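You operate a simulated robot arm through the tools that you are given. There is no shell and no other tool.

You are at the controls of a simulated robot arm. One attempt, no reset.

JOB
Finish patches R34 and R33: one lamp shot on R34, then two on R33.
Fine: lamp by its handle, down till each glow ends; both show CURED, none OVER; lamp back on its rest. Set down upright: what you pick out, cure lamp.

Only the result counts: the job must be done as asked and must still hold three seconds after the hand-in. Knocking over, shifting, dropping, spilling or breaking anything else fails it.

ROBOT AND FRAMES
A 7-joint arm with a two-finger parallel gripper, fixed in place. Base frame: the origin is on the floor under the middle of its stand, x ahead of it, y to its left, z up; the work surface is at about z = 0.914. Readings come in m, degrees, newtons and seconds.
With the tool pointing down near the work surface it reaches from about 0.38 to 0.9 m from the base axis. Its first joint turns from -143.0 to 143.0 degrees. Payload 3 kg.
The TCP is the grasp point between the finger pads, 0.03 m short of the fingertips. In the tool frame z runs along the fingers and y along their closing line. The gripper opens to 0.094 m. The fingers are 0.028 m wide and 0.01 m thick; the gripper's body (0.05 by 0.096 m) begins 0.055 m behind the TCP.
Orientation is that of the tool frame in the base frame, as a unit quaternion [w, x, y, z]. With the fingers straight down and closing along the base's y, the tool's x points along the base's -x, its y along +y and its z along -z.

CONTROLS
- The arm moves only by the tool play_rows. Its arguments are lists of equal length, an entry for each row: "travel": the shift along the base's x, y, z in m, a list of three; "dr": the turn, a rotation vector about the base's x, y, z in degrees, a list of three. In form: {"travel": [[dx, dy, dz], ...], "dr": [[rx, ry, rz], ...]}. A call has 1 to 20 rows; each row is the pose to reach, as a shift and turn from the pose commanded when the call began. "gripper" is the gripper command, from -1 (fully open) to 1 (shut), values between in proportion, set as the call begins (left out, the last holds). Rows are played at 5 a second. More than 0.05 m and 8.6 degrees between two rows, or a gripper value outside its range, and nothing of the call is played. Where a pose cannot be reached the arm comes as near as it can. A force on the tool above 90 N (or 10 N above the force at the start of the call, whichever is more), or a blocked arm, ends the call early, and 0.2 s more pass. Each finger travels about 0.072 m/s and halts on what it meets, pressing with about 23 N; the grip force reading is that of the motor and also rises with nothing between the fingers. The clock runs only during rows and for 0.2 s after the last one: add rows that repeat a pose to give the fingers time. The reply holds the time, the measured pose of the TCP, the force on the tool along the base axes, the opening and the grip force, in the units named above and with some noise, with the torque about the TCP (base axes, N m) and any sound that the robot's microphone picked up, and new pictures: "show" is both (left out), scene, wrist or none.
- Cameras (640 x 400 px; columns grow to the right, rows downward): "scene" is fixed at [0.3993, -0.6506, 1.5041]; the picture's right is [0.86, -0.50, 0.00], its down [-0.32, -0.55, -0.77] and it looks along [0.39, 0.66, -0.64] (base axes); focal length 352 px, centre (320, 200). "wrist" rides on the gripper at [0.076, 0.014, -0.103] in the tool frame; the picture's right is [-0.18, 0.98, 0.00], its down [-0.75, -0.14, -0.64] and it looks along [-0.63, -0.12, 0.77] (tool axes); focal length 243 px, centre (320, 200). There is no depth. A picture from a camera that has moved, and an enlarged one, comes with that camera's place and axes in the base frame and with its lens.
- close_up(camera, box): a new picture of the part [left, top, right, bottom] of that camera's present view, enlarged. The clock stands still meanwhile.
- finish_job(): hands the job in; it is judged then, once.

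Nothing tells you positions but the pictures and the camera data. Unless the task says otherwise, let go and move clear before handing in.

The tools are called by a JSON object that holds its "op" and its "data". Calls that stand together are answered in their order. play_rows: Moves the arm, as the interface text tells. Its arguments: {"type":"object","properties":{"travel":{"type":"array"},"dr":{"type":"array"},"gripper":{"type":"number"},"show":{"type":"string","enum":["both","scene","wrist","none"]}},"required":["travel","dr"]} The other tools are called the same way: close_up (camera, box) takes an enlarged picture of a part of a camera's view; finish_job () hands the job in.

At the start:

```text
time: 0.0
eef_pos: [0.6497, -0.0268, 1.1899]
tcp_rot: [0.001, 0.0, 1.0, 0.0]
force: [-0.3, 0.2, -0.8]
moment: [-0.01, 0.01, 0.01]
finger_gap: 0.0941
finger_force: 0.0
```

scene: 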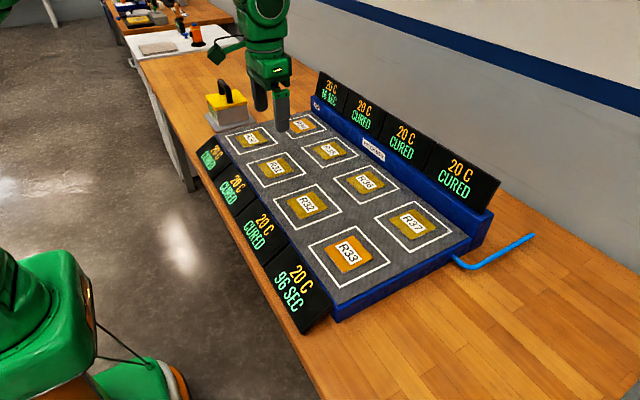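
wrist: 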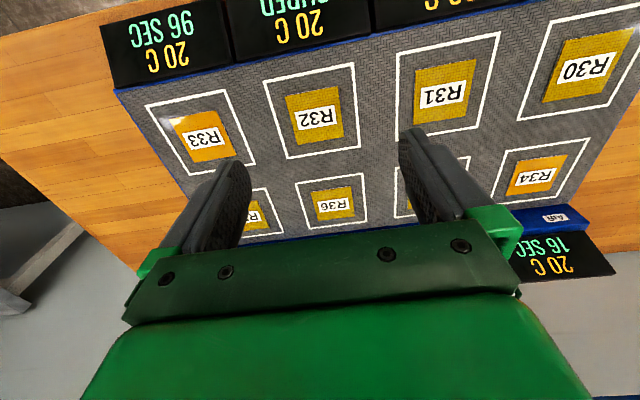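

I see a mat with eight patches, displays around it, and a yellow lamp with a black handle on a rest at the far left. I'll look closer at the details first.

{"op": "close_up", "data": {"camera": "scene", "box": [180, 60, 340, 160]}}

{"op": "close_up", "data": {"camera": "scene", "box": [180, 120, 500, 320]}}

{"op": "close_up", "data": {"camera": "scene", "box": [100, 0, 260, 100]}}

{"op": "close_up", "data": {"camera": "wrist", "box": [480, 100, 640, 300]}}

```text
4.00 times, centred on (260, 110) of scene
camera zoom: at [0.3993, -0.6506, 1.5041], right [0.86, -0.5, 0.0], down [-0.32, -0.55, -0.77], along [0.39, 0.66, -0.64], focal length 1408 px, centre (560, 560)
```

zoom: 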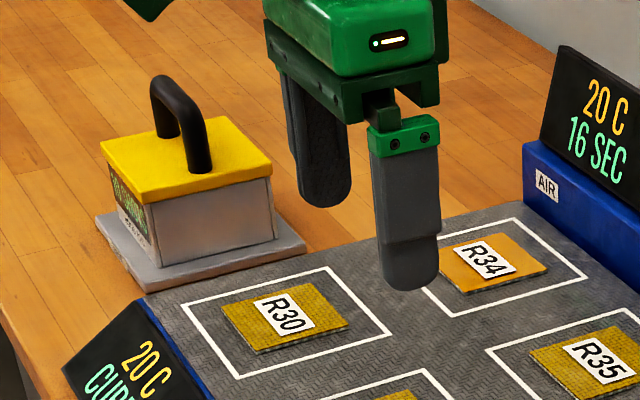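

```text
2.00 times, centred on (340, 220) of scene
camera zoom: at [0.3993, -0.6506, 1.5041], right [0.86, -0.5, 0.0], down [-0.32, -0.55, -0.77], along [0.39, 0.66, -0.64], focal length 704 px, centre (280, 160)
```

zoom: 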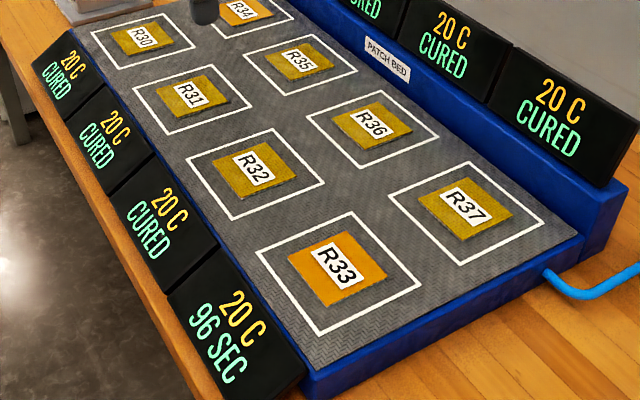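

```text
4.00 times, centred on (180, 50) of scene
camera zoom: at [0.3993, -0.6506, 1.5041], right [0.86, -0.5, 0.0], down [-0.32, -0.55, -0.77], along [0.39, 0.66, -0.64], focal length 1408 px, centre (880, 800)
```

zoom: 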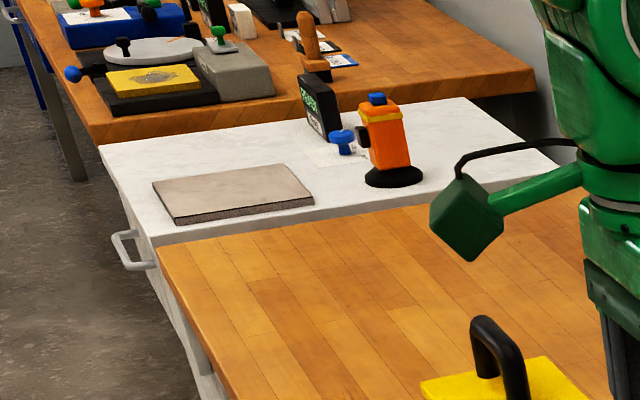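

```text
2.00 times, centred on (560, 200) of wrist
camera zoom: at [0.5727, -0.0119, 1.293], right [0.18, 0.98, 0.0], down [0.75, -0.14, 0.64], along [0.63, -0.12, -0.77], focal length 485 px, centre (-160, 200)
```

zoom: 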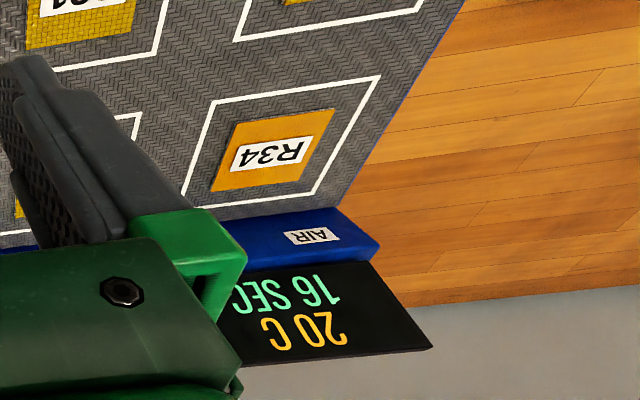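

The lamp appears to sit on its gray rest around (0.71, 0.52), with its handle bar running along y. R34 is near (0.88, 0.31) and R33 near (0.71, -0.24). I'll turn the gripper 90° and move up near the lamp for a better look.

{"op": "play_rows", "data": {"travel": [[0.005, 0.033, 0.001], [0.009, 0.066, 0.002], [0.014, 0.099, 0.003], [0.018, 0.132, 0.004], [0.023, 0.165, 0.005], [0.027, 0.198, 0.006], [0.032, 0.231, 0.007], [0.036, 0.264, 0.008], [0.041, 0.297, 0.009], [0.045, 0.33, 0.01], [0.05, 0.36, 0.01], [0.05, 0.36, 0.01]], "dr": [[0, 0, 8.2], [0, 0, 16.4], [0, 0, 24.6], [0, 0, 32.8], [0, 0, 41], [0, 0, 49.2], [0, 0, 57.4], [0, 0, 65.6], [0, 0, 73.8], [0, 0, 82], [0, 0, 90], [0, 0, 90]], "gripper": -1}}

```text
time: 2.6
eef_pos: [0.6964, 0.3318, 1.1917]
tcp_rot: [0.0, 0.708, -0.707, 0.001]
force: [-0.1, 0.2, -0.3]
moment: [0.0, -0.03, 0.0]
finger_gap: 0.0939
finger_force: 0.0
out of reach, approached as far as the arm can: row 11, 12
camera wrist: at [0.6821, 0.2563, 1.2937], right [-0.98, 0.18, 0.0], down [0.14, 0.75, 0.64], along [0.12, 0.63, -0.77], focal length 243 px, centre (320, 200)
```

scene: 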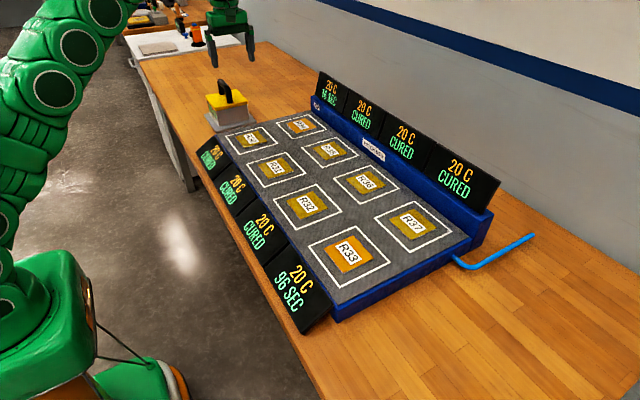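
wrist: 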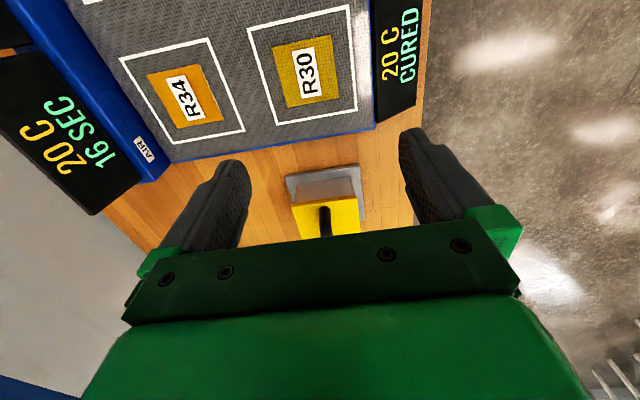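

The gripper turned as planned, but the arm's reach runs out at this height, so I expect to need some outward tilt. I'll study the lamp and R34 area closely before choosing that tilt.

{"op": "close_up", "data": {"camera": "scene", "box": [190, 60, 270, 140]}}

{"op": "close_up", "data": {"camera": "wrist", "box": [240, 120, 420, 250]}}

{"op": "close_up", "data": {"camera": "wrist", "box": [80, 0, 400, 200]}}

{"op": "close_up", "data": {"camera": "scene", "box": [220, 60, 380, 160]}}

```text
5.00 times, centred on (230, 100) of scene
camera zoom: at [0.3993, -0.6506, 1.5041], right [0.86, -0.5, 0.0], down [-0.32, -0.55, -0.77], along [0.39, 0.66, -0.64], focal length 1760 px, centre (770, 700)
```

zoom: 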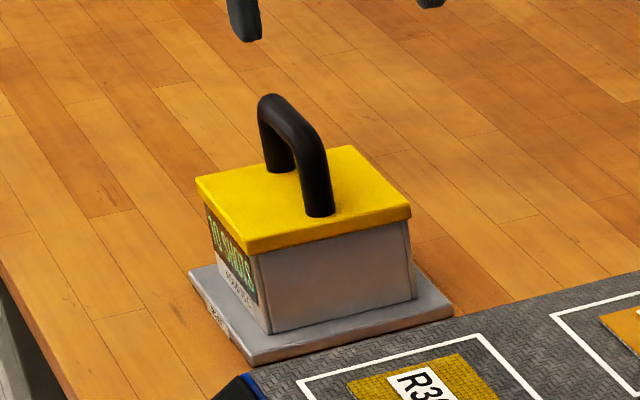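

```text
3.08 times, centred on (330, 185) of wrist
camera zoom: at [0.6821, 0.2563, 1.2937], right [-0.98, 0.18, 0.0], down [0.14, 0.75, 0.64], along [0.12, 0.63, -0.77], focal length 746 px, centre (289, 246)
```

zoom: 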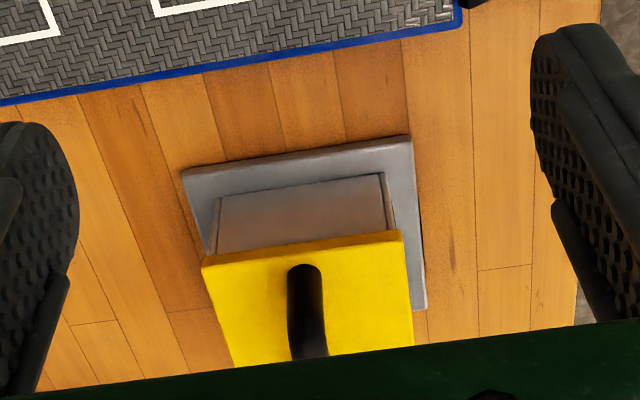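

```text
2.00 times, centred on (240, 100) of wrist
camera zoom: at [0.6821, 0.2563, 1.2937], right [-0.98, 0.18, 0.0], down [0.14, 0.75, 0.64], along [0.12, 0.63, -0.77], focal length 485 px, centre (480, 400)
```

zoom: 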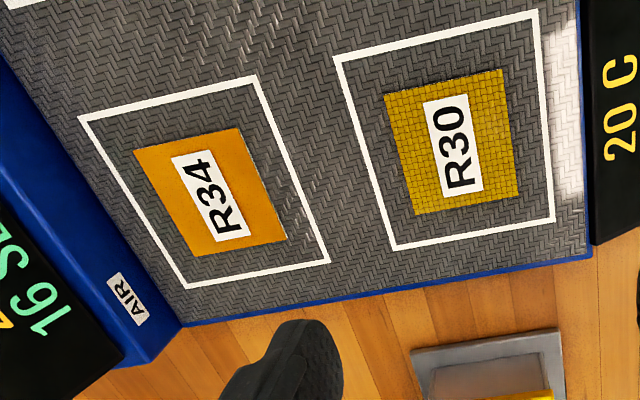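

```text
4.00 times, centred on (300, 110) of scene
camera zoom: at [0.3993, -0.6506, 1.5041], right [0.86, -0.5, 0.0], down [-0.32, -0.55, -0.77], along [0.39, 0.66, -0.64], focal length 1408 px, centre (400, 560)
```

zoom: 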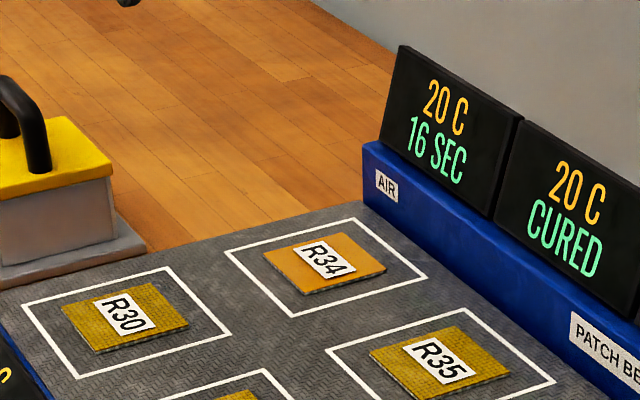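

The lamp has a small display on the side facing the robot. I'll read that.

{"op": "close_up", "data": {"camera": "scene", "box": [205, 95, 230, 135]}}

{"op": "close_up", "data": {"camera": "wrist", "box": [280, 150, 380, 240]}}

```text
10.00 times, centred on (218, 115) of scene
camera zoom: at [0.3993, -0.6506, 1.5041], right [0.86, -0.5, 0.0], down [-0.32, -0.55, -0.77], along [0.39, 0.66, -0.64], focal length 3520 px, centre (1345, 1050)
```

zoom: 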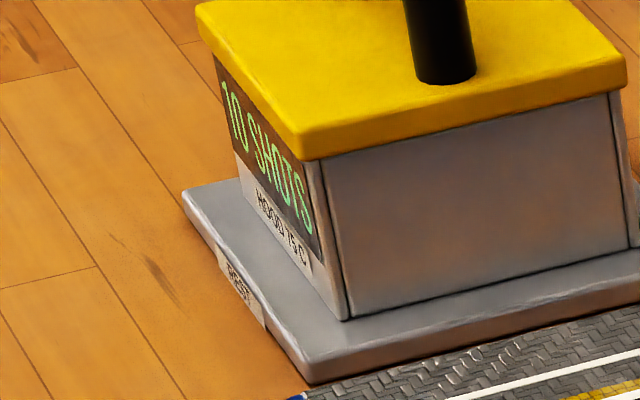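

```text
4.44 times, centred on (330, 195) of wrist
camera zoom: at [0.6821, 0.2563, 1.2937], right [-0.98, 0.18, 0.0], down [0.14, 0.75, 0.64], along [0.12, 0.63, -0.77], focal length 1078 px, centre (276, 222)
```

zoom: 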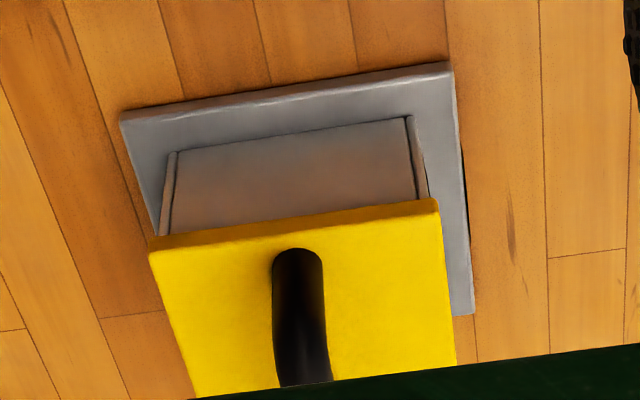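

Triangulating with both cameras puts the rest top near z 0.88. That places the handle bar at about (0.726, 0.60, 1.006) along y, and the patches at about z 0.925. Both the lamp and R34 lie at the edge of reach, so I'll test an outward tilt about y while hovering high over R34.

{"op": "play_rows", "data": {"travel": [[0.03, 0.0, -0.015], [0.065, 0.0, -0.03], [0.1, 0.0, -0.05], [0.135, 0.0, -0.07], [0.17, 0.0, -0.085], [0.2, 0.0, -0.1], [0.2, 0.0, -0.1]], "dr": [[0, -6, 0], [0, -12, 0], [0, -18, 0], [0, -24, 0], [0, -30, 0], [0, -30, 0], [0, -30, 0]]}}

```text
time: 4.2
eef_pos: [0.896, 0.3324, 1.0917]
tcp_rot: [0.183, -0.683, 0.683, -0.183]
force: [0.4, -0.1, 0.3]
moment: [0.0, -0.01, 0.01]
finger_gap: 0.094
finger_force: 0.1
camera wrist: at [0.8326, 0.2563, 1.1727], right [-0.85, 0.18, -0.49], down [-0.2, 0.75, 0.63], along [0.49, 0.63, -0.61], focal length 243 px, centre (320, 200)
```

scene: 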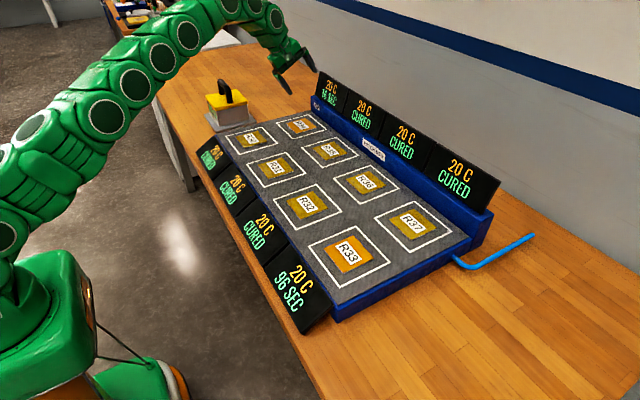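
wrist: 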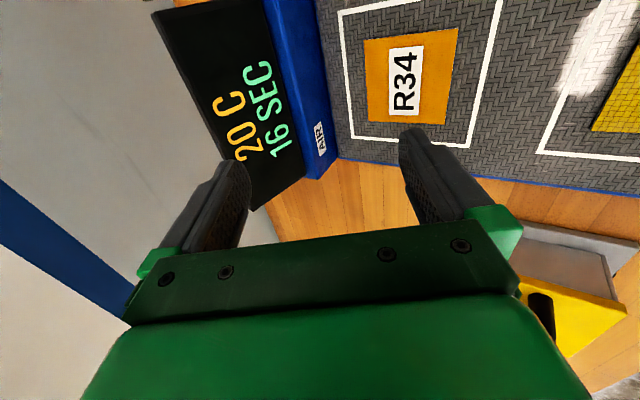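

With a 30° tilt the arm reaches over R34. I'll take close-ups here to refine R34's position.

{"op": "close_up", "data": {"camera": "wrist", "box": [300, 0, 540, 160]}}

{"op": "close_up", "data": {"camera": "wrist", "box": [480, 200, 640, 360]}}

{"op": "close_up", "data": {"camera": "scene", "box": [240, 20, 360, 140]}}

```text
2.50 times, centred on (420, 80) of wrist
camera zoom: at [0.8326, 0.2563, 1.1727], right [-0.85, 0.18, -0.49], down [-0.2, 0.75, 0.63], along [0.49, 0.63, -0.61], focal length 606 px, centre (70, 500)
```

zoom: 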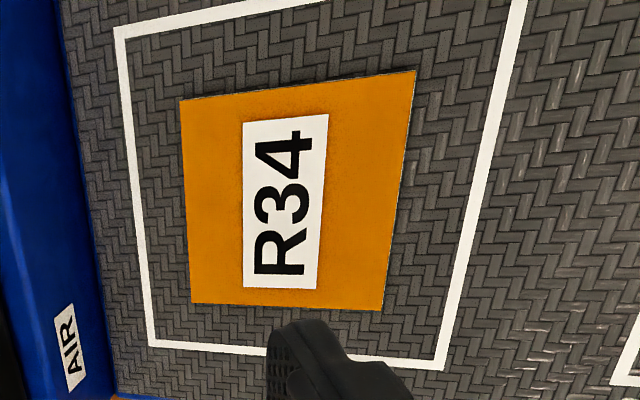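

```text
2.50 times, centred on (560, 280) of wrist
camera zoom: at [0.8326, 0.2563, 1.1727], right [-0.85, 0.18, -0.49], down [-0.2, 0.75, 0.63], along [0.49, 0.63, -0.61], focal length 606 px, centre (-280, 0)
```

zoom: 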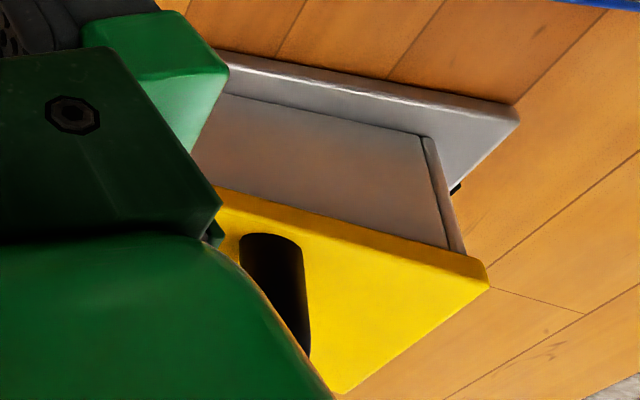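

```text
3.33 times, centred on (300, 80) of scene
camera zoom: at [0.3993, -0.6506, 1.5041], right [0.86, -0.5, 0.0], down [-0.32, -0.55, -0.77], along [0.39, 0.66, -0.64], focal length 1173 px, centre (387, 600)
```

zoom: 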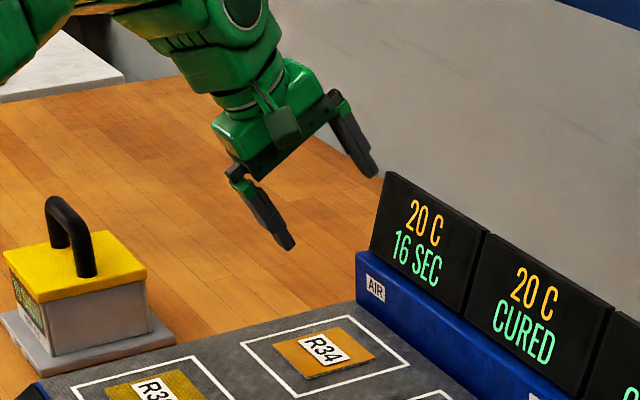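

R34's patch centre comes out at about (0.899, 0.332, 0.92), and it's reachable. Next I'll hover above and behind the handle along the tilted approach axis.

{"op": "play_rows", "data": {"travel": [[-0.025, 0.03, 0.01], [-0.055, 0.065, 0.02], [-0.085, 0.1, 0.03], [-0.115, 0.135, 0.03], [-0.145, 0.17, 0.03], [-0.175, 0.205, 0.03], [-0.205, 0.24, 0.03], [-0.231, 0.265, 0.025], [-0.231, 0.265, 0.025]], "dr": [[0, 0, 0], [0, 0, 0], [0, 0, 0], [0, 0, 0], [0, 0, 0], [0, 0, 0], [0, 0, 0], [0, 0, 0], [0, 0, 0]]}}

```text
time: 6.2
eef_pos: [0.6649, 0.5971, 1.1178]
tcp_rot: [0.183, -0.683, 0.683, -0.182]
force: [0.0, 0.3, -0.2]
moment: [0.01, 0.01, 0.0]
finger_gap: 0.0939
finger_force: 0.0
camera wrist: at [0.6012, 0.5215, 1.1983], right [-0.85, 0.18, -0.49], down [-0.2, 0.75, 0.63], along [0.49, 0.63, -0.6], focal length 243 px, centre (320, 200)
```

scene: 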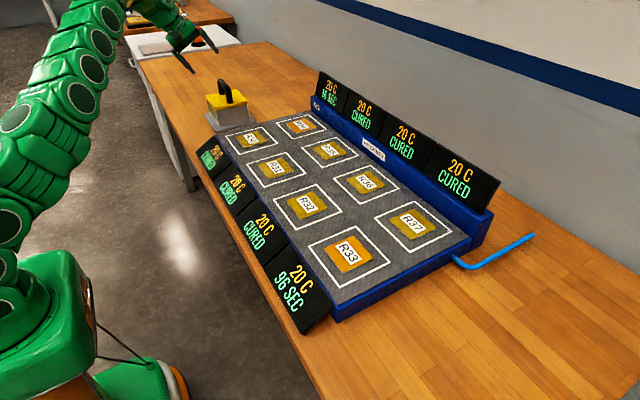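
wrist: 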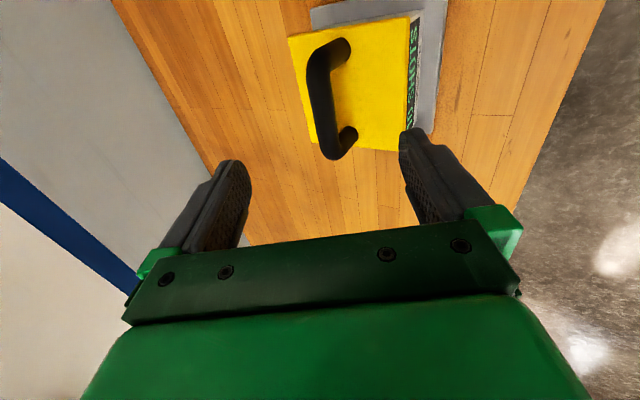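

{"op": "close_up", "data": {"camera": "wrist", "box": [270, 0, 470, 170]}}

```text
2.35 times, centred on (370, 85) of wrist
camera zoom: at [0.6012, 0.5215, 1.1983], right [-0.85, 0.18, -0.49], down [-0.2, 0.75, 0.63], along [0.49, 0.63, -0.6], focal length 571 px, centre (202, 471)
```

zoom: 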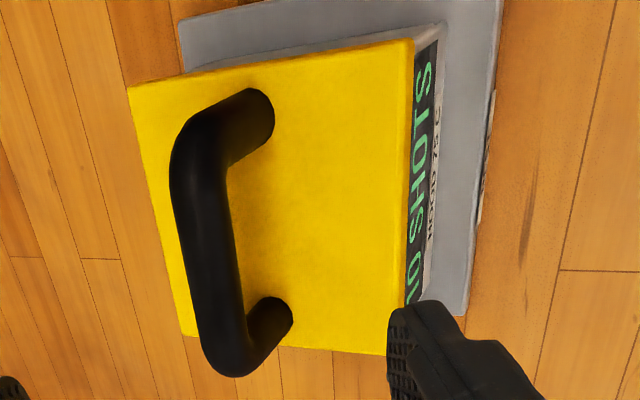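

The lid spans roughly x 0.664–0.781 and y 0.546–0.664, and the bar is at about (0.7235, 0.605, 1.008). I'll line up on the approach axis 8 cm back and narrow the fingers.

{"op": "play_rows", "data": {"travel": [[0.006, 0.004, -0.015], [0.0136, 0.0079, -0.0318], [0.0136, 0.0079, -0.0318], [0.0136, 0.0079, -0.0318]], "dr": [[0, 0, 0], [0, 0, 0], [0, 0, 0], [0, 0, 0]], "gripper": -0.02}}

```text
time: 7.2
eef_pos: [0.6785, 0.6054, 1.085]
tcp_rot: [-0.183, 0.683, -0.683, 0.182]
force: [0.1, 1.6, -0.1]
moment: [0.02, 0.01, -0.01]
finger_gap: 0.0479
finger_force: 0.0
camera wrist: at [0.6148, 0.5296, 1.1661], right [-0.85, 0.18, -0.49], down [-0.2, 0.75, 0.63], along [0.49, 0.63, -0.61], focal length 243 px, centre (320, 200)
```

scene: 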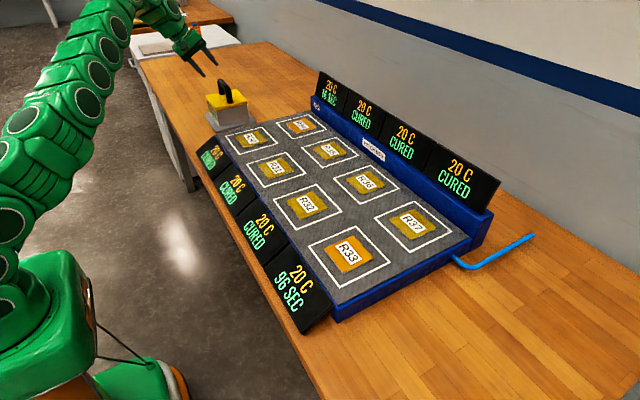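
wrist: 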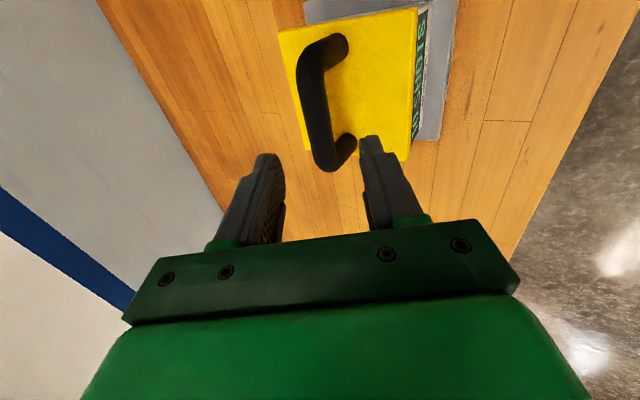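

The bar lies right on the tool axis. I'll advance 8 cm along the axis in small steps.

{"op": "play_rows", "data": {"travel": [[0.01, 0, -0.0173], [0.02, 0, -0.0346], [0.03, 0, -0.052]], "dr": [[0, 0, 0], [0, 0, 0], [0, 0, 0]]}}

{"op": "close_up", "data": {"camera": "wrist", "box": [220, 60, 460, 240]}}

{"op": "close_up", "data": {"camera": "scene", "box": [170, 30, 290, 130]}}

```text
time: 8.0
eef_pos: [0.7084, 0.6046, 1.0325]
tcp_rot: [0.183, -0.683, 0.683, -0.182]
force: [0.8, 0.6, -1.0]
moment: [0.03, 0.02, -0.01]
finger_gap: 0.0478
finger_force: 0.1
camera wrist: at [0.6453, 0.5295, 1.1135], right [-0.85, 0.18, -0.49], down [-0.2, 0.75, 0.63], along [0.48, 0.63, -0.61], focal length 243 px, centre (320, 200)
```

scene: 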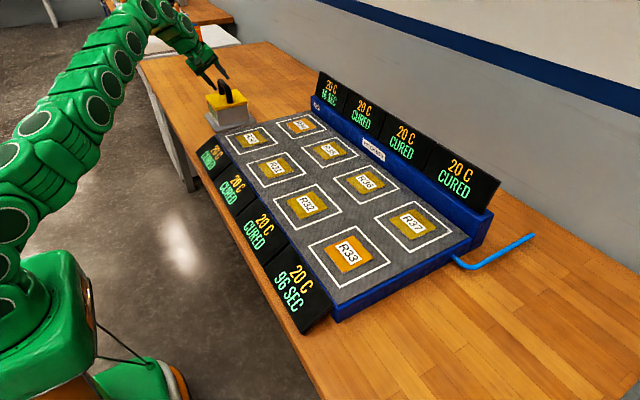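
wrist: 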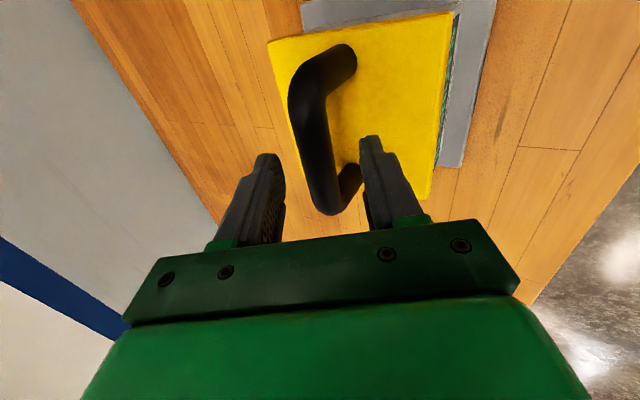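

```text
2.22 times, centred on (340, 150) of wrist
camera zoom: at [0.6453, 0.5295, 1.1135], right [-0.85, 0.18, -0.49], down [-0.2, 0.75, 0.63], along [0.48, 0.63, -0.61], focal length 539 px, centre (276, 311)
```

zoom: 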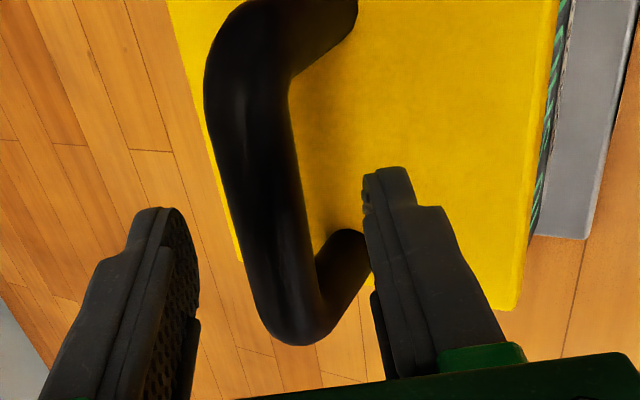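

```text
4.00 times, centred on (230, 80) of scene
camera zoom: at [0.3993, -0.6506, 1.5041], right [0.86, -0.5, 0.0], down [-0.32, -0.55, -0.77], along [0.39, 0.66, -0.64], focal length 1408 px, centre (680, 680)
```

zoom: 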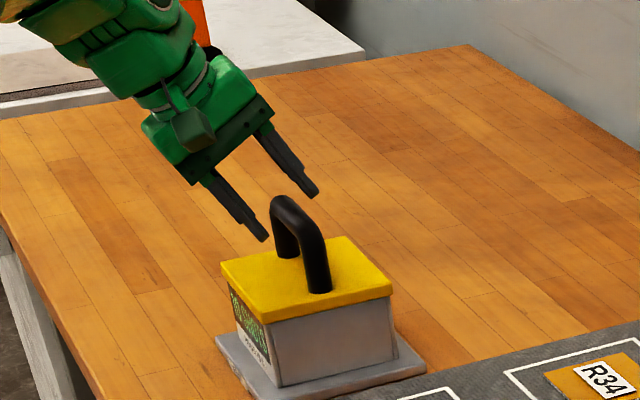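

Alignment is still centred on the bar. I'll advance the last 2 cm and check.

{"op": "play_rows", "data": {"travel": [[0.005, 0, -0.0087], [0.01, 0, -0.0173], [0.01, 0, -0.0173]], "dr": [[0, 0, 0], [0, 0, 0], [0, 0, 0]]}}

{"op": "close_up", "data": {"camera": "wrist", "box": [220, 60, 460, 240]}}

{"op": "close_up", "data": {"camera": "scene", "box": [190, 50, 270, 130]}}

```text
time: 8.8
eef_pos: [0.7191, 0.6059, 1.0148]
tcp_rot: [-0.183, 0.684, -0.682, 0.183]
force: [0.3, -0.2, -0.4]
moment: [-0.02, 0.02, 0.01]
finger_gap: 0.0478
finger_force: 0.2
camera wrist: at [0.6553, 0.5295, 1.0971], right [-0.85, 0.18, -0.49], down [-0.2, 0.75, 0.63], along [0.49, 0.63, -0.6], focal length 243 px, centre (320, 200)
```

scene: 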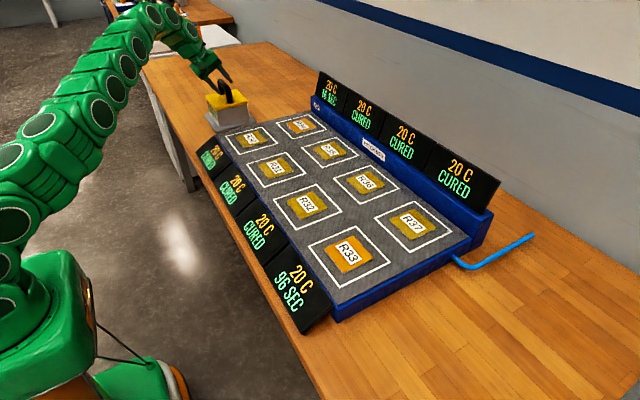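
wrist: 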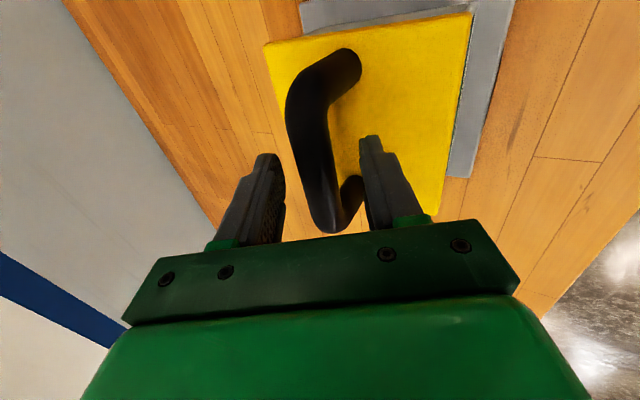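

```text
2.22 times, centred on (340, 150) of wrist
camera zoom: at [0.6553, 0.5295, 1.0971], right [-0.85, 0.18, -0.49], down [-0.2, 0.75, 0.63], along [0.49, 0.63, -0.6], focal length 539 px, centre (276, 311)
```

zoom: 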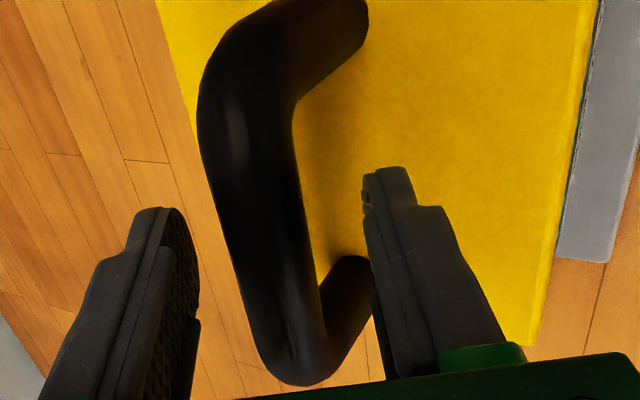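

```text
5.00 times, centred on (230, 90) of scene
camera zoom: at [0.3993, -0.6506, 1.5041], right [0.86, -0.5, 0.0], down [-0.32, -0.55, -0.77], along [0.39, 0.66, -0.64], focal length 1760 px, centre (770, 750)
```

zoom: 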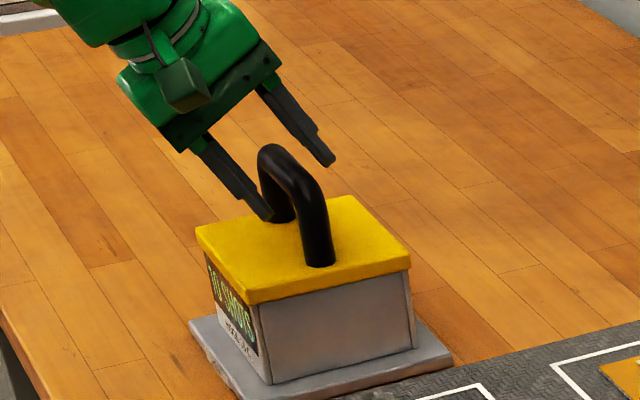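

The handle is centred between the pads and the fingertips are clear of the lid. I'll close the gripper now.

{"op": "play_rows", "data": {"travel": [[0, 0, 0], [0, 0, 0], [0, 0, 0], [0, 0, 0], [0, 0, 0]], "dr": [[0, 0, 0], [0, 0, 0], [0, 0, 0], [0, 0, 0], [0, 0, 0]], "gripper": 1}}

{"op": "close_up", "data": {"camera": "scene", "box": [190, 50, 270, 130]}}

```text
time: 10.0
eef_pos: [0.7186, 0.6055, 1.0176]
tcp_rot: [-0.183, 0.683, -0.683, 0.183]
force: [5.6, 0.5, 9.1]
moment: [0.07, -0.19, -0.06]
finger_gap: 0.0217
finger_force: 22.7
camera wrist: at [0.6554, 0.5293, 1.0974], right [-0.85, 0.18, -0.49], down [-0.2, 0.75, 0.63], along [0.49, 0.63, -0.6], focal length 243 px, centre (320, 200)
```

scene: 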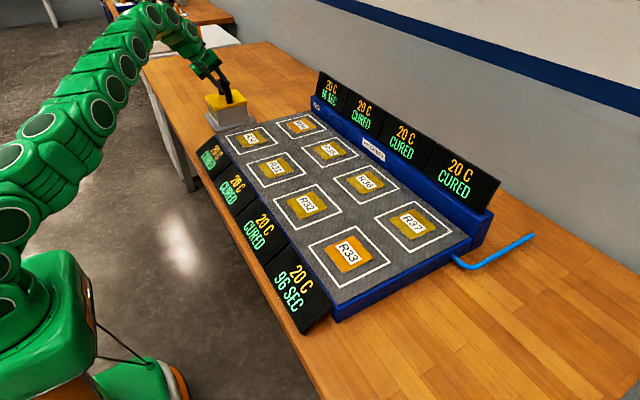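
wrist: 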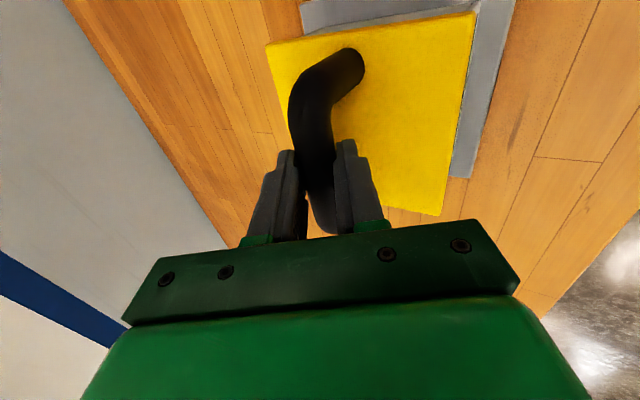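

```text
5.00 times, centred on (230, 90) of scene
camera zoom: at [0.3993, -0.6506, 1.5041], right [0.86, -0.5, 0.0], down [-0.32, -0.55, -0.77], along [0.39, 0.66, -0.64], focal length 1760 px, centre (770, 750)
```

zoom: 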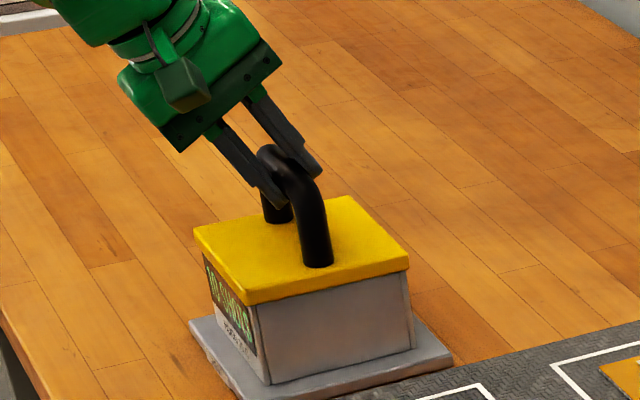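

The bar is gripped at a 21.7 mm gap with 22.7 N. I'll lift gently and check that the lamp hangs level.

{"op": "play_rows", "data": {"travel": [[0, 0, 0.005], [0, 0, 0.01], [0, 0, 0.015], [0, 0, 0.02], [0, 0, 0.02]], "dr": [[0, 0, 0], [0, 0, 0], [0, 0, 0], [0, 0, 0], [0, 0, 0]]}}

{"op": "close_up", "data": {"camera": "scene", "box": [190, 50, 270, 130]}}

```text
time: 11.2
eef_pos: [0.7188, 0.6058, 1.0353]
tcp_rot: [0.183, -0.683, 0.683, -0.183]
force: [-0.1, -0.3, -4.7]
moment: [0.02, 0.02, -0.01]
finger_gap: 0.0217
finger_force: 22.8
camera wrist: at [0.6547, 0.5293, 1.1165], right [-0.85, 0.18, -0.49], down [-0.2, 0.75, 0.63], along [0.48, 0.63, -0.61], focal length 243 px, centre (320, 200)
```

scene: 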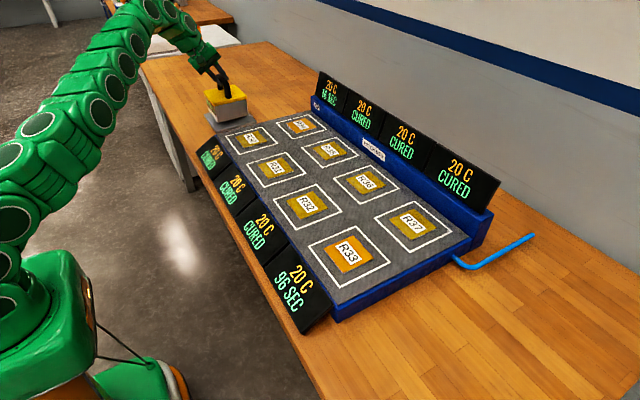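
wrist: 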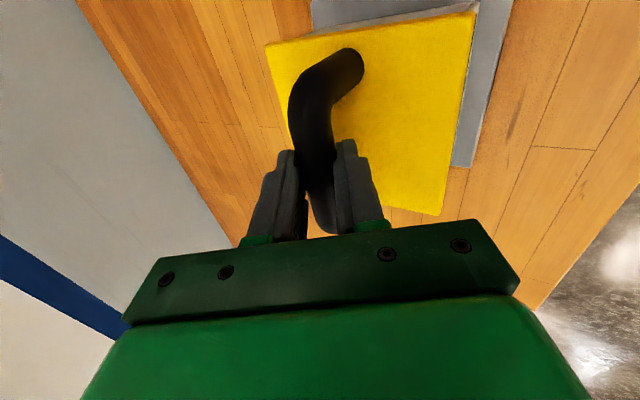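

```text
5.00 times, centred on (230, 90) of scene
camera zoom: at [0.3993, -0.6506, 1.5041], right [0.86, -0.5, 0.0], down [-0.32, -0.55, -0.77], along [0.39, 0.66, -0.64], focal length 1760 px, centre (770, 750)
```

zoom: 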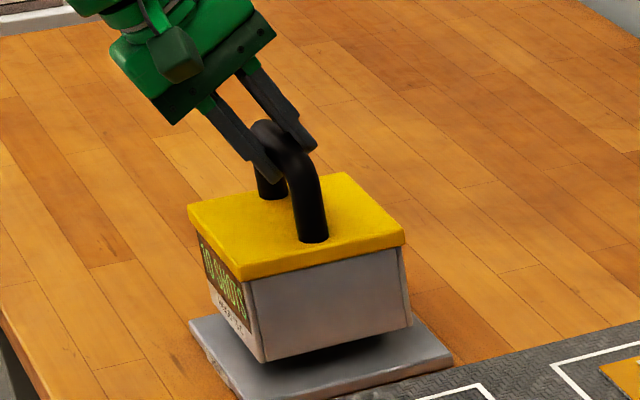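

The lamp is lifted, level, and weighs about 4.7 N. Now I'll carry it up and over toward R34 at a safe height.

{"op": "play_rows", "data": {"travel": [[-0.003, -0.01, 0.015], [-0.005, -0.03, 0.035], [-0.003, -0.06, 0.05], [0.015, -0.09, 0.055], [0.04, -0.12, 0.055], [0.07, -0.15, 0.055], [0.1, -0.18, 0.055], [0.13, -0.21, 0.055], [0.155, -0.24, 0.055], [0.17, -0.262, 0.055], [0.1765, -0.2726, 0.055], [0.1765, -0.2726, 0.055]], "dr": [[0, 0, 0], [0, 0, 0], [0, 0, 0], [0, 0, 0], [0, 0, 0], [0, 0, 0], [0, 0, 0], [0, 0, 0], [0, 0, 0], [0, 0, 0], [0, 0, 0], [0, 0, 0]]}}

{"op": "close_up", "data": {"camera": "scene", "box": [240, 50, 360, 150]}}

{"op": "close_up", "data": {"camera": "wrist", "box": [220, 0, 520, 240]}}

```text
time: 13.8
eef_pos: [0.896, 0.332, 1.0914]
tcp_rot: [-0.184, 0.683, -0.682, 0.183]
force: [-0.3, 0.5, -5.0]
moment: [0.02, 0.07, 0.02]
finger_gap: 0.0215
finger_force: 23.1
camera wrist: at [0.8317, 0.2567, 1.1714], right [-0.85, 0.18, -0.49], down [-0.2, 0.75, 0.63], along [0.48, 0.63, -0.61], focal length 243 px, centre (320, 200)
```

scene: 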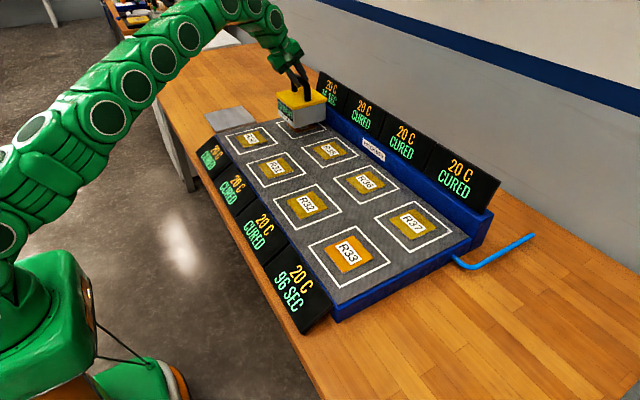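
wrist: 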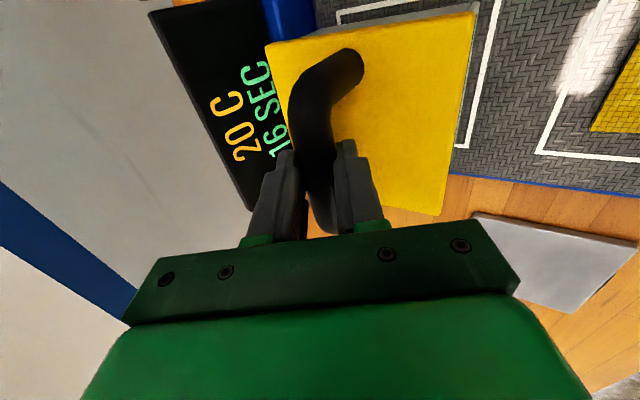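

```text
4.00 times, centred on (300, 100) of scene
camera zoom: at [0.3993, -0.6506, 1.5041], right [0.86, -0.5, 0.0], down [-0.32, -0.55, -0.77], along [0.39, 0.66, -0.64], focal length 1408 px, centre (400, 600)
```

zoom: 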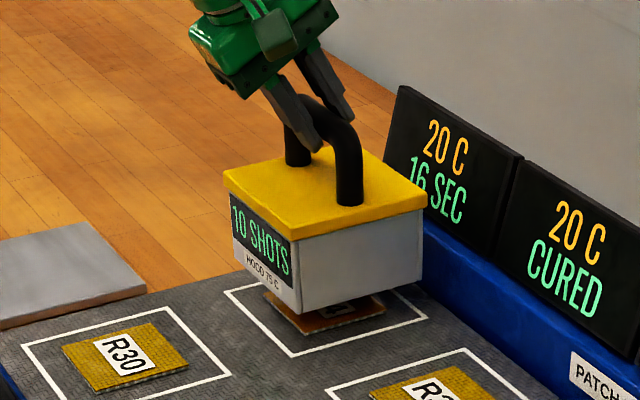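

```text
1.67 times, centred on (370, 120) of wrist
camera zoom: at [0.8317, 0.2567, 1.1714], right [-0.85, 0.18, -0.49], down [-0.2, 0.75, 0.63], along [0.48, 0.63, -0.61], focal length 404 px, centre (237, 333)
```

zoom: 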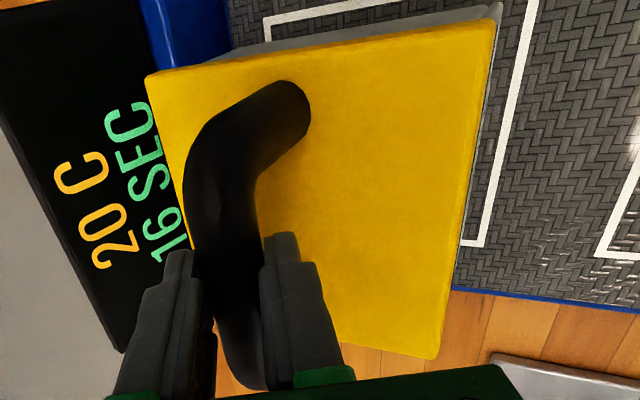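

The lamp hovers level about 3 cm above R34, centred on it within a few mm. I'll lower it slowly.

{"op": "play_rows", "data": {"travel": [[0.001, 0.001, -0.005], [0.001, 0.001, -0.01], [0.001, 0.001, -0.015], [0.001, 0.001, -0.02], [0.001, 0.001, -0.024], [0.001, 0.001, -0.027]], "dr": [[0, 0, 0], [0, 0, 0], [0, 0, 0], [0, 0, 0], [0, 0, 0], [0, 0, 0]]}}

{"op": "close_up", "data": {"camera": "scene", "box": [240, 50, 360, 150]}}

```text
time: 15.2
eef_pos: [0.8966, 0.3341, 1.0628]
tcp_rot: [0.183, -0.683, 0.683, -0.183]
force: [-0.1, 0.7, -5.4]
moment: [0.0, 0.04, -0.03]
finger_gap: 0.0215
finger_force: 22.7
camera wrist: at [0.8326, 0.2571, 1.1448], right [-0.85, 0.18, -0.49], down [-0.2, 0.75, 0.63], along [0.49, 0.63, -0.6], focal length 243 px, centre (320, 200)
```

scene: 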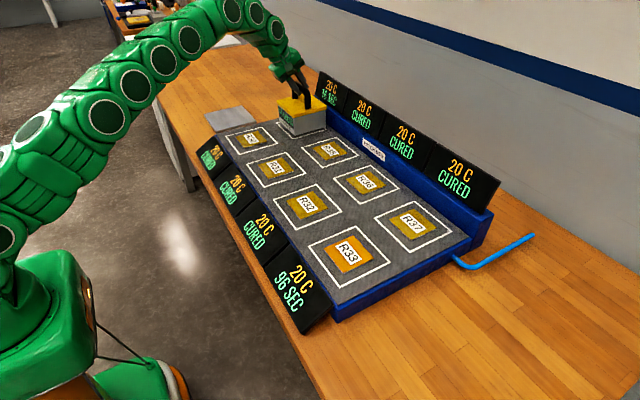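
wrist: 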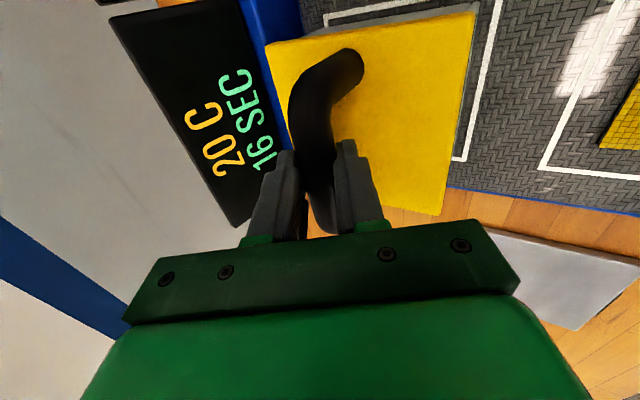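

```text
4.00 times, centred on (300, 100) of scene
camera zoom: at [0.3993, -0.6506, 1.5041], right [0.86, -0.5, 0.0], down [-0.32, -0.55, -0.77], along [0.39, 0.66, -0.64], focal length 1408 px, centre (400, 600)
```

zoom: 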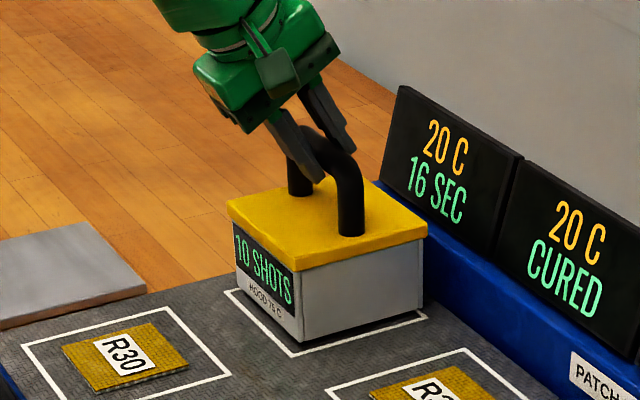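

The lamp is now about 1 cm above the bed, inside the outline. I'll lower it in fine steps while watching the force.

{"op": "play_rows", "data": {"travel": [[0, 0, -0.002], [0, 0, -0.004], [0, 0, -0.006]], "dr": [[0, 0, 0], [0, 0, 0], [0, 0, 0]], "show": "scene"}}

{"op": "close_up", "data": {"camera": "scene", "box": [260, 60, 340, 140]}}

```text
time: 16.0
eef_pos: [0.8966, 0.3332, 1.0581]
tcp_rot: [0.184, -0.682, 0.683, -0.183]
force: [-1.5, -2.0, 2.6]
moment: [0.17, 0.03, 0.07]
finger_gap: 0.0215
finger_force: 23.4
```

scene: 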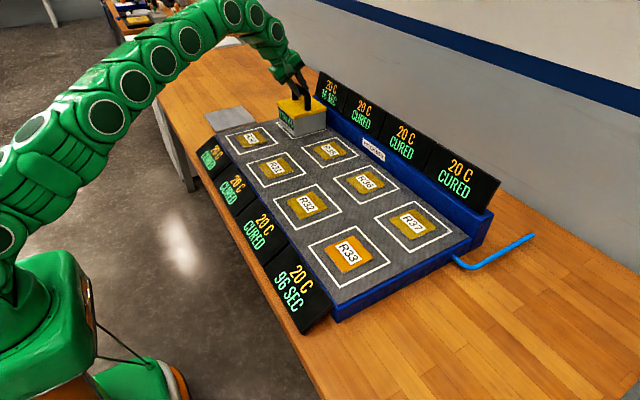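

```text
5.00 times, centred on (300, 100) of scene
camera zoom: at [0.3993, -0.6506, 1.5041], right [0.86, -0.5, 0.0], down [-0.32, -0.55, -0.77], along [0.39, 0.66, -0.64], focal length 1760 px, centre (420, 700)
```

zoom: 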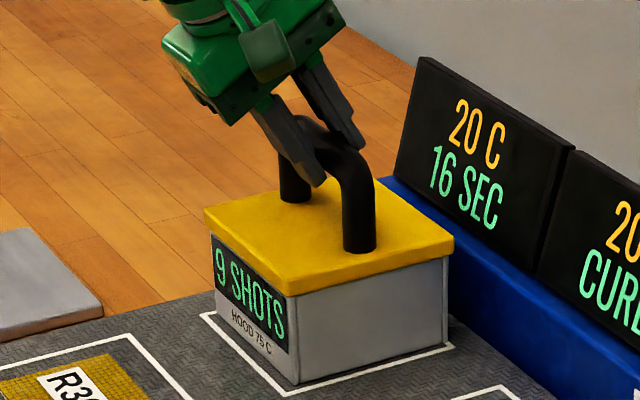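

Contact was felt and the counter dropped to 9 SHOTS, so the shot has started. I'll hold still and watch for the glow.

{"op": "play_rows", "data": {"travel": [[0, 0, 0], [0, 0, 0], [0, 0, 0]], "dr": [[0, 0, 0], [0, 0, 0], [0, 0, 0]]}}

{"op": "close_up", "data": {"camera": "scene", "box": [260, 60, 340, 140]}}

```text
time: 16.8
eef_pos: [0.8974, 0.3327, 1.0586]
tcp_rot: [-0.183, 0.684, -0.682, 0.184]
force: [0.5, -5.0, 11.9]
moment: [0.17, -0.1, -0.02]
finger_gap: 0.0214
finger_force: 23.1
camera wrist: at [0.8324, 0.2571, 1.1395], right [-0.85, 0.18, -0.49], down [-0.2, 0.75, 0.63], along [0.49, 0.63, -0.6], focal length 243 px, centre (320, 200)
```

scene: 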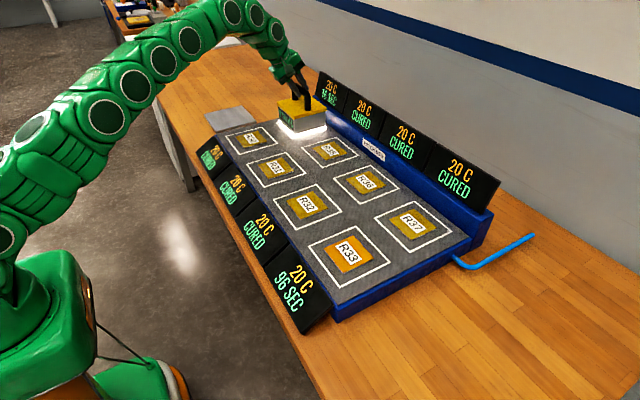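
wrist: 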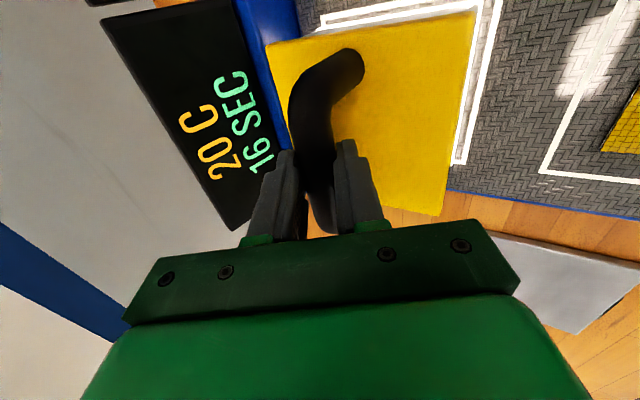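

```text
5.00 times, centred on (300, 100) of scene
camera zoom: at [0.3993, -0.6506, 1.5041], right [0.86, -0.5, 0.0], down [-0.32, -0.55, -0.77], along [0.39, 0.66, -0.64], focal length 1760 px, centre (420, 700)
```

zoom: 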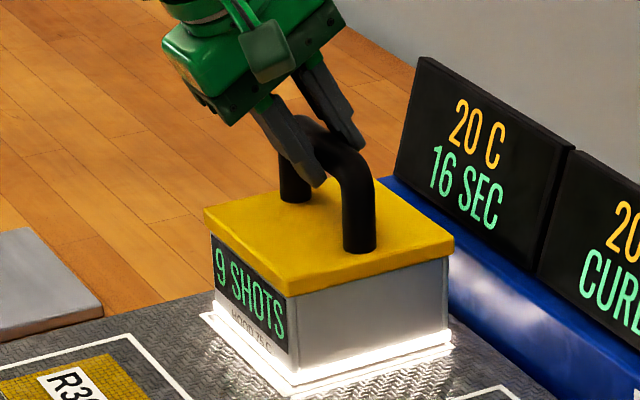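

The glow is on, shining around the lamp's base. I'll keep it down until the glow ends.

{"op": "play_rows", "data": {"travel": [[0, 0, 0], [0, 0, 0], [0, 0, 0], [0, 0, 0], [0, 0, 0]], "dr": [[0, 0, 0], [0, 0, 0], [0, 0, 0], [0, 0, 0], [0, 0, 0]], "show": "scene"}}

{"op": "close_up", "data": {"camera": "scene", "box": [260, 60, 340, 140]}}

```text
time: 18.0
eef_pos: [0.8962, 0.3331, 1.0591]
tcp_rot: [0.183, -0.683, 0.683, -0.184]
force: [5.5, -5.1, 19.6]
moment: [-0.08, -0.28, -0.11]
finger_gap: 0.0215
finger_force: 23.0
```

scene: 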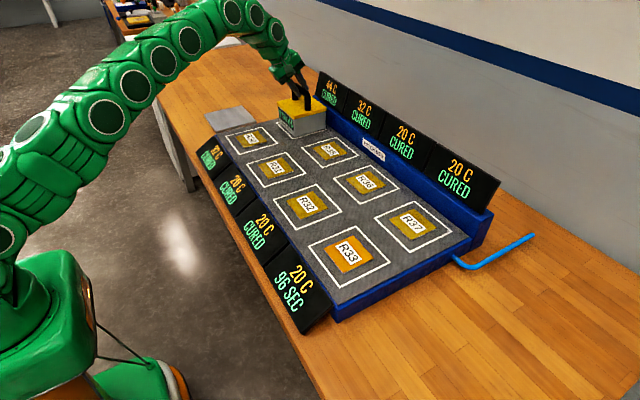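

```text
5.00 times, centred on (300, 100) of scene
camera zoom: at [0.3993, -0.6506, 1.5041], right [0.86, -0.5, 0.0], down [-0.32, -0.55, -0.77], along [0.39, 0.66, -0.64], focal length 1760 px, centre (420, 700)
```

zoom: 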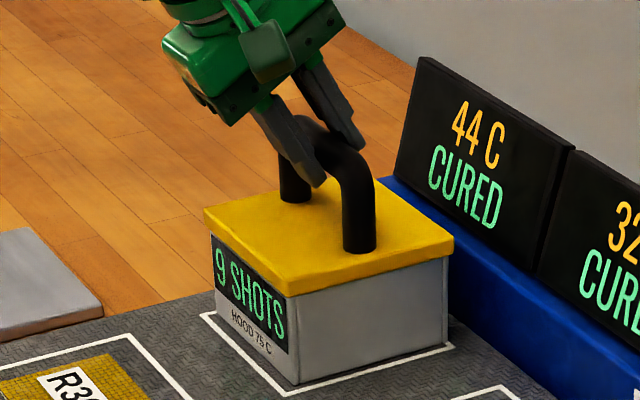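

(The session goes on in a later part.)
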